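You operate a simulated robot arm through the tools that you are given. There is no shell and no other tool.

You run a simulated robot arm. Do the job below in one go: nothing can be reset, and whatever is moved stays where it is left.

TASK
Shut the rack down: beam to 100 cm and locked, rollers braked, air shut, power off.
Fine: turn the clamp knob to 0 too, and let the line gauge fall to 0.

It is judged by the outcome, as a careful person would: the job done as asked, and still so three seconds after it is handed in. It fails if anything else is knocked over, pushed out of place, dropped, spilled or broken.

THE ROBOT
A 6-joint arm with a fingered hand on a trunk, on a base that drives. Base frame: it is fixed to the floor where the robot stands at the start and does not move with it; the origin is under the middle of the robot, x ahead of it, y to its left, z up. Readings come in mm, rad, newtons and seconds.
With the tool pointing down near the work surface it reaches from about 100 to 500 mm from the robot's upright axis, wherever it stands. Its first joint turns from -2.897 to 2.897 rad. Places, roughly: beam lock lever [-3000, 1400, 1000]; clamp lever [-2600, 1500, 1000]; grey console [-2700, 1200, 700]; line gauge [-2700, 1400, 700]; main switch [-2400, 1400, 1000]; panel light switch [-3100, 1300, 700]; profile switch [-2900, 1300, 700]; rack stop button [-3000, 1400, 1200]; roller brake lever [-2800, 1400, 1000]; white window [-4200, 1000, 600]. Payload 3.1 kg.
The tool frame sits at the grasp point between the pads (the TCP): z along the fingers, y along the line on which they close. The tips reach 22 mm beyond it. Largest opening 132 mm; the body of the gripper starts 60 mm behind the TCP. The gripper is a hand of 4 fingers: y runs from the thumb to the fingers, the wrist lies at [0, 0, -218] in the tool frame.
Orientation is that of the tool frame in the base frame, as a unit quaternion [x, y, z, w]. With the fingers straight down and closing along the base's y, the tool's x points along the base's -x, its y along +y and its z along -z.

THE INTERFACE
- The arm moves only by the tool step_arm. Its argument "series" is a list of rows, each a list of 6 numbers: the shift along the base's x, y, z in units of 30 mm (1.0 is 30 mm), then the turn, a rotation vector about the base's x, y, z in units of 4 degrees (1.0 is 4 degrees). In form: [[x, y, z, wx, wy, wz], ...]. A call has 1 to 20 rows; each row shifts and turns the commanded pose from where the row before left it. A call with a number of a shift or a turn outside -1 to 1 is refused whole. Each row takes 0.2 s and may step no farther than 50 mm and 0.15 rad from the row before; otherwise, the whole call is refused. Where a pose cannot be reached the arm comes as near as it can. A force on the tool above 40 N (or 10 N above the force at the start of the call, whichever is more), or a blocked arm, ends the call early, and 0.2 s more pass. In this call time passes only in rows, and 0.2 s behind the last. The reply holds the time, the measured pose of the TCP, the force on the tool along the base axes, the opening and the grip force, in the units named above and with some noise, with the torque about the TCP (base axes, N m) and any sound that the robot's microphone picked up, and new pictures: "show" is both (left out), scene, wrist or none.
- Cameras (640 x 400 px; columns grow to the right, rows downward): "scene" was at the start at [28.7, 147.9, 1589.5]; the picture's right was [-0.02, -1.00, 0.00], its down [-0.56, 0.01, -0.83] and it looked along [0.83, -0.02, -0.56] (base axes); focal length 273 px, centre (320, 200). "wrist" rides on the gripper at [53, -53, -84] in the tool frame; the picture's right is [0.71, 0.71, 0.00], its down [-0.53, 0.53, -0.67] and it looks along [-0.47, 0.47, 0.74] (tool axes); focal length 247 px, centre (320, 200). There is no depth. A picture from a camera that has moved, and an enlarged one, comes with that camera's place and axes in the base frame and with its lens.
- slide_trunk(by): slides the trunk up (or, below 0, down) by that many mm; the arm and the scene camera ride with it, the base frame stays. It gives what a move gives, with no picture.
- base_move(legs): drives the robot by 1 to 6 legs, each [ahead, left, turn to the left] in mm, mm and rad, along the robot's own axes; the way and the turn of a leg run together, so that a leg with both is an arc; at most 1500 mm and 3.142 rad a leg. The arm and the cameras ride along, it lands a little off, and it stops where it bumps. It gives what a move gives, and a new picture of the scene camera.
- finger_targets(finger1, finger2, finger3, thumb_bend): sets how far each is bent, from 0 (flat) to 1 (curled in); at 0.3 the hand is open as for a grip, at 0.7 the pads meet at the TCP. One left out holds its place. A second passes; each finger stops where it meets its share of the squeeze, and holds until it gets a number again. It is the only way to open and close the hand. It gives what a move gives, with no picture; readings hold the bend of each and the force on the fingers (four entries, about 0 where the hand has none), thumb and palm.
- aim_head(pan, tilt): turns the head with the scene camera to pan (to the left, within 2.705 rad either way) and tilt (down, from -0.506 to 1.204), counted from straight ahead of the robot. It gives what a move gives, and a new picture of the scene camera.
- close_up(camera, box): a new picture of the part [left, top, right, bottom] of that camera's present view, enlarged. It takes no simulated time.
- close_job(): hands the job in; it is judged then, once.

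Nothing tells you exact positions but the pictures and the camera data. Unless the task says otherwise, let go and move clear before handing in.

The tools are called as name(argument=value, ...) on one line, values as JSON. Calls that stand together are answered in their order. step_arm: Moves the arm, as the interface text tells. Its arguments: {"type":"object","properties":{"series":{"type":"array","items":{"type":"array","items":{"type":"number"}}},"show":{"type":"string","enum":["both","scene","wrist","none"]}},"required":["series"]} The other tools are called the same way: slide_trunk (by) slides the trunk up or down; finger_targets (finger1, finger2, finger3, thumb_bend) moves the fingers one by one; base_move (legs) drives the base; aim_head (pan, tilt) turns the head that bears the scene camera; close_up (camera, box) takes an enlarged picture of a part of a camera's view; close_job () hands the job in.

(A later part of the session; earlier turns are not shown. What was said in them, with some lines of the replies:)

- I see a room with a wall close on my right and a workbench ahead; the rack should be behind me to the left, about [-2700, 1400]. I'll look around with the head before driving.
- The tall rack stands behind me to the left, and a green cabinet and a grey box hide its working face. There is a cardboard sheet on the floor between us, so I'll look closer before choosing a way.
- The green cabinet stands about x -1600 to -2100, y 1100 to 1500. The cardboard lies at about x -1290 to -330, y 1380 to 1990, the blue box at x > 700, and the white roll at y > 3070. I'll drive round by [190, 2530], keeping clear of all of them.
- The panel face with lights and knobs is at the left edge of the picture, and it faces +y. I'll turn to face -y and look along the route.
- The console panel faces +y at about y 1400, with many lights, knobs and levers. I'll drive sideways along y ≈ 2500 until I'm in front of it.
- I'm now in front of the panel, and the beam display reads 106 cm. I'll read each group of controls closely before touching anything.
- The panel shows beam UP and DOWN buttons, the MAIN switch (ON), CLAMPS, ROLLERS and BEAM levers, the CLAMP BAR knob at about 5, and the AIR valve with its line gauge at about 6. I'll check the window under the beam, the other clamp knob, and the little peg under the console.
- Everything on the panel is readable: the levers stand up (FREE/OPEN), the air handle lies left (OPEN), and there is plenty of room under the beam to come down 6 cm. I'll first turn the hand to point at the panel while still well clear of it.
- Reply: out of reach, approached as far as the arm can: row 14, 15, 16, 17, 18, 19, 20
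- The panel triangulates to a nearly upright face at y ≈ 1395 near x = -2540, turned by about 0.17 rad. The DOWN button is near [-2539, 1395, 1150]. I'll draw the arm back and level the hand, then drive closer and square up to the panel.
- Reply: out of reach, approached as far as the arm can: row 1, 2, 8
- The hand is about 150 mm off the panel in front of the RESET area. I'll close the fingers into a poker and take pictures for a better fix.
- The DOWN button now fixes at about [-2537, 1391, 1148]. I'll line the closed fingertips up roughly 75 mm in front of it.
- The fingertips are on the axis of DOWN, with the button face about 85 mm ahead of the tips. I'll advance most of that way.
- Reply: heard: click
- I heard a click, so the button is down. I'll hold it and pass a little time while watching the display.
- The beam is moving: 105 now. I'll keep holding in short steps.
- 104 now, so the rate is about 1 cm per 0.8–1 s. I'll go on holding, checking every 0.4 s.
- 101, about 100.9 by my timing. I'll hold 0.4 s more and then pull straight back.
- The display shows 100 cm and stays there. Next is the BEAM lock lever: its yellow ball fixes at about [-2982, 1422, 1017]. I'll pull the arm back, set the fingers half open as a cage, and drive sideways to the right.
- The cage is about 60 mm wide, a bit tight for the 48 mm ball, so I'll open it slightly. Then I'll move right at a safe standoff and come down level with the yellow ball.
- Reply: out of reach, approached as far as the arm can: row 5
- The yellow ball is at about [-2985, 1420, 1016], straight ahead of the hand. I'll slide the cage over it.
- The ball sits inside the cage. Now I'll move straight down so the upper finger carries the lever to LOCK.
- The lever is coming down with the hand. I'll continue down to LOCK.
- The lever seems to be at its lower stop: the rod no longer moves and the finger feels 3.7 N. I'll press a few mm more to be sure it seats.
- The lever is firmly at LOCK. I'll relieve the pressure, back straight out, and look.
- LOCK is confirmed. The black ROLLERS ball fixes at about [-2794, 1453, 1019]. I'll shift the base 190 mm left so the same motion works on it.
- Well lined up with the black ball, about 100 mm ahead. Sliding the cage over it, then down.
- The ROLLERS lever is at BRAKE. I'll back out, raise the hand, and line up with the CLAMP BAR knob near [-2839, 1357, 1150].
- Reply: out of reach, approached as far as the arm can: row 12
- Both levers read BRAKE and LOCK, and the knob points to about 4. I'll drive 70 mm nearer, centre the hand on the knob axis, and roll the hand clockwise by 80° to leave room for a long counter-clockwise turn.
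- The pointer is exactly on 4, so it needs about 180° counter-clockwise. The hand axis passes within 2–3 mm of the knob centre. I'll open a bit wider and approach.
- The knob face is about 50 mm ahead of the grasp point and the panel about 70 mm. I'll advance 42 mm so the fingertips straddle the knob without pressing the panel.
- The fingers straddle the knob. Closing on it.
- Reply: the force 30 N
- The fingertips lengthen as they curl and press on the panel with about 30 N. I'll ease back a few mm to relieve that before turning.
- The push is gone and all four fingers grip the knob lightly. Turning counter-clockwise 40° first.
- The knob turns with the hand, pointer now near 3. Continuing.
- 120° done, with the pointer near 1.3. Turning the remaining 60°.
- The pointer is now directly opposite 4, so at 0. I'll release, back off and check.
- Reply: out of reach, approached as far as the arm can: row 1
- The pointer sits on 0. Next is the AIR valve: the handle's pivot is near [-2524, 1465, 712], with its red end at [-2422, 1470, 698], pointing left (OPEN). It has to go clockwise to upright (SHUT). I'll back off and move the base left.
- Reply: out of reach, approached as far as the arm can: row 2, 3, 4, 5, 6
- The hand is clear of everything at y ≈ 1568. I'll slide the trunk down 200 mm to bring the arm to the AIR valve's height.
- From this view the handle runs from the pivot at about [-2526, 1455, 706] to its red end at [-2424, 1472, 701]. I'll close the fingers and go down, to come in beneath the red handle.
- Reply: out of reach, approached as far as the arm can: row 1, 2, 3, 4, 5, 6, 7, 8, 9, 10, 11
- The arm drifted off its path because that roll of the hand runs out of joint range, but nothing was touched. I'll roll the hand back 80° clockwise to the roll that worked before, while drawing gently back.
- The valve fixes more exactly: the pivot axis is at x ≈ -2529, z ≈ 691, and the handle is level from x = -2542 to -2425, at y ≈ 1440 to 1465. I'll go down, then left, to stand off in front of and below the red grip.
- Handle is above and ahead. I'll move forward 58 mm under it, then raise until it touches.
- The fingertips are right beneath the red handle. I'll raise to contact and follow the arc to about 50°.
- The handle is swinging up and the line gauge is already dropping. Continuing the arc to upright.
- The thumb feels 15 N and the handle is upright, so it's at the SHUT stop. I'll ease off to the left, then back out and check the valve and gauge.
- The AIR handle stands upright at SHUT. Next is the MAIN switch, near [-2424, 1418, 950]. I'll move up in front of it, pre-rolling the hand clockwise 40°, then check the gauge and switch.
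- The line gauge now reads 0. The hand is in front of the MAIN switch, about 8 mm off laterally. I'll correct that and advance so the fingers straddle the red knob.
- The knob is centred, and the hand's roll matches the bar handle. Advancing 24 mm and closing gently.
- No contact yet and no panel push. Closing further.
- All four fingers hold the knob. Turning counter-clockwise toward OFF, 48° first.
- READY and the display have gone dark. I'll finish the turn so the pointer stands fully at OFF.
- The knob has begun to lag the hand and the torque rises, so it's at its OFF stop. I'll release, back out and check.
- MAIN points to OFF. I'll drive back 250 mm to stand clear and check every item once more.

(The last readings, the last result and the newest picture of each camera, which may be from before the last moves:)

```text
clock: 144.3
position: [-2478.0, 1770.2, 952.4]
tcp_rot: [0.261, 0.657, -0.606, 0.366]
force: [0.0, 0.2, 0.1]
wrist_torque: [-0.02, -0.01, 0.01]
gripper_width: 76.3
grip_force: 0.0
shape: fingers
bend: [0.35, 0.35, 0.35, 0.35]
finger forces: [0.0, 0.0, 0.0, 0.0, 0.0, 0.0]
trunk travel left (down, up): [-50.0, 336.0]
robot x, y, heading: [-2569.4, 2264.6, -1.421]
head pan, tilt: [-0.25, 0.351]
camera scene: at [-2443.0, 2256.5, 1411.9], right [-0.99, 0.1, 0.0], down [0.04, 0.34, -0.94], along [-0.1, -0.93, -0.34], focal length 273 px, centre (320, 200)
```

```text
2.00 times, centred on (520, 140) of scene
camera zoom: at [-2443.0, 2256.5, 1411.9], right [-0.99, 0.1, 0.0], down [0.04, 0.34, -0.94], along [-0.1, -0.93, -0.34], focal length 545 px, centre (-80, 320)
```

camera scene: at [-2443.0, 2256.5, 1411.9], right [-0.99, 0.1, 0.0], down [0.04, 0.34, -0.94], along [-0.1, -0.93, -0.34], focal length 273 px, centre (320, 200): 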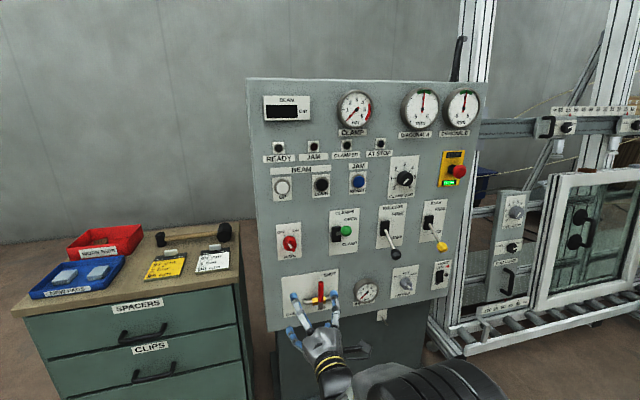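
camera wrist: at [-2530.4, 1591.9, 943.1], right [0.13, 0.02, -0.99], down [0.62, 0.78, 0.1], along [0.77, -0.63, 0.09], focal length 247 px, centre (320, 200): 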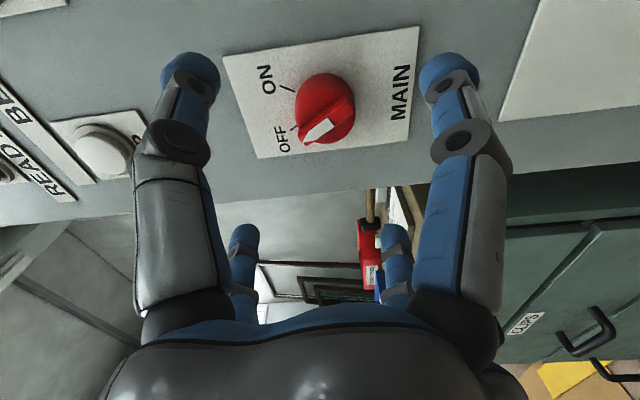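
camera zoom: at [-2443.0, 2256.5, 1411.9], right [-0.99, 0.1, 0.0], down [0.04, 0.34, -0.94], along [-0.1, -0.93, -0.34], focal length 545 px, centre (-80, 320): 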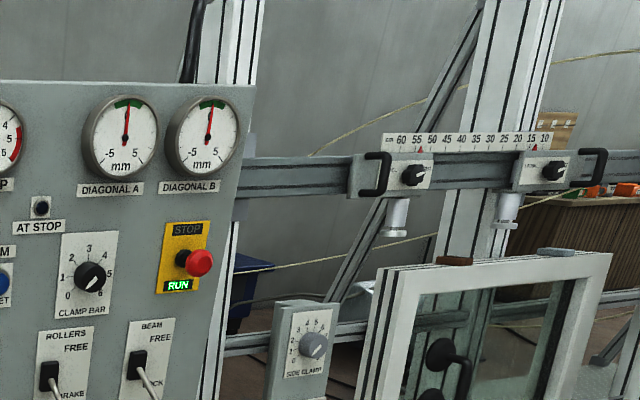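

Everything reads as asked so far. One last look at the line gauge and valve before handing in.

close_up(camera="scene", box=[270, 255, 430, 335])

close_up(camera="scene", box=[370, 190, 470, 260])

```text
4.00 times, centred on (350, 295) of scene
camera zoom: at [-2443.0, 2256.5, 1411.9], right [-0.99, 0.1, 0.0], down [0.04, 0.34, -0.94], along [-0.1, -0.93, -0.34], focal length 1091 px, centre (200, -180)
```

zoom: 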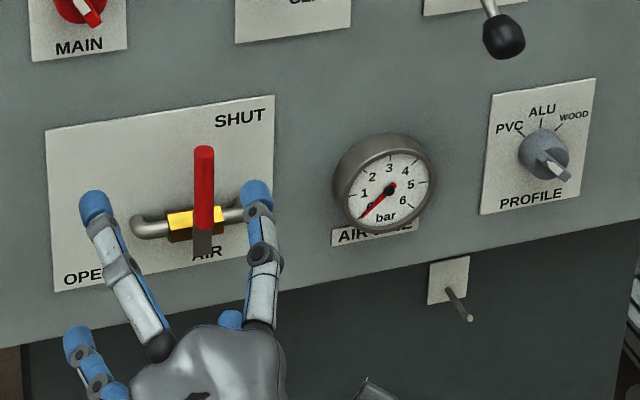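

```text
5.71 times, centred on (420, 225) of scene
camera zoom: at [-2443.0, 2256.5, 1411.9], right [-0.99, 0.1, 0.0], down [0.04, 0.34, -0.94], along [-0.1, -0.93, -0.34], focal length 1558 px, centre (-251, 57)
```

zoom: 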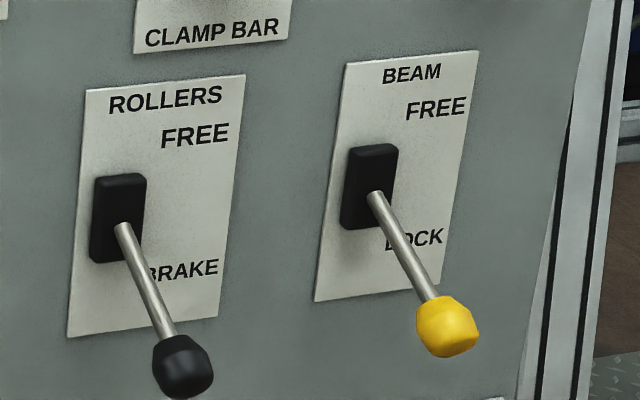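

The BEAM lever is at LOCK (the display read 100 cm before power-off), ROLLERS is at BRAKE, and the CLAMP BAR knob is at 0. AIR is at SHUT with the line gauge at 0, and MAIN is at OFF with the display dark. The hand is empty and clear, so I'm handing in.

close_job()

```text
The job is handed in.
```

The rack is shut down as asked, and I've handed the job in. No result has come back from the judging yet.

- **Beam:** lowered from 106 to 100 cm. The display read 100 until I cut the power, and the lever is at LOCK.
- **Rollers:** lever at BRAKE.
- **Clamp knob:** the CLAMP BAR knob on the console is turned from 4 to 0. I left the separate SIDE CLAMP knob on the rack alone.
- **Air:** the handle is upright at SHUT, and the line gauge fell to 0.
- **Power:** main switch at OFF; the beam display and READY light are dark.

The green RUN window on the stop button still shows after power-off. I never touched that button.

I saw nothing knocked over or pushed out of place. At the end I let go and drove the robot back about 250 mm from the console.
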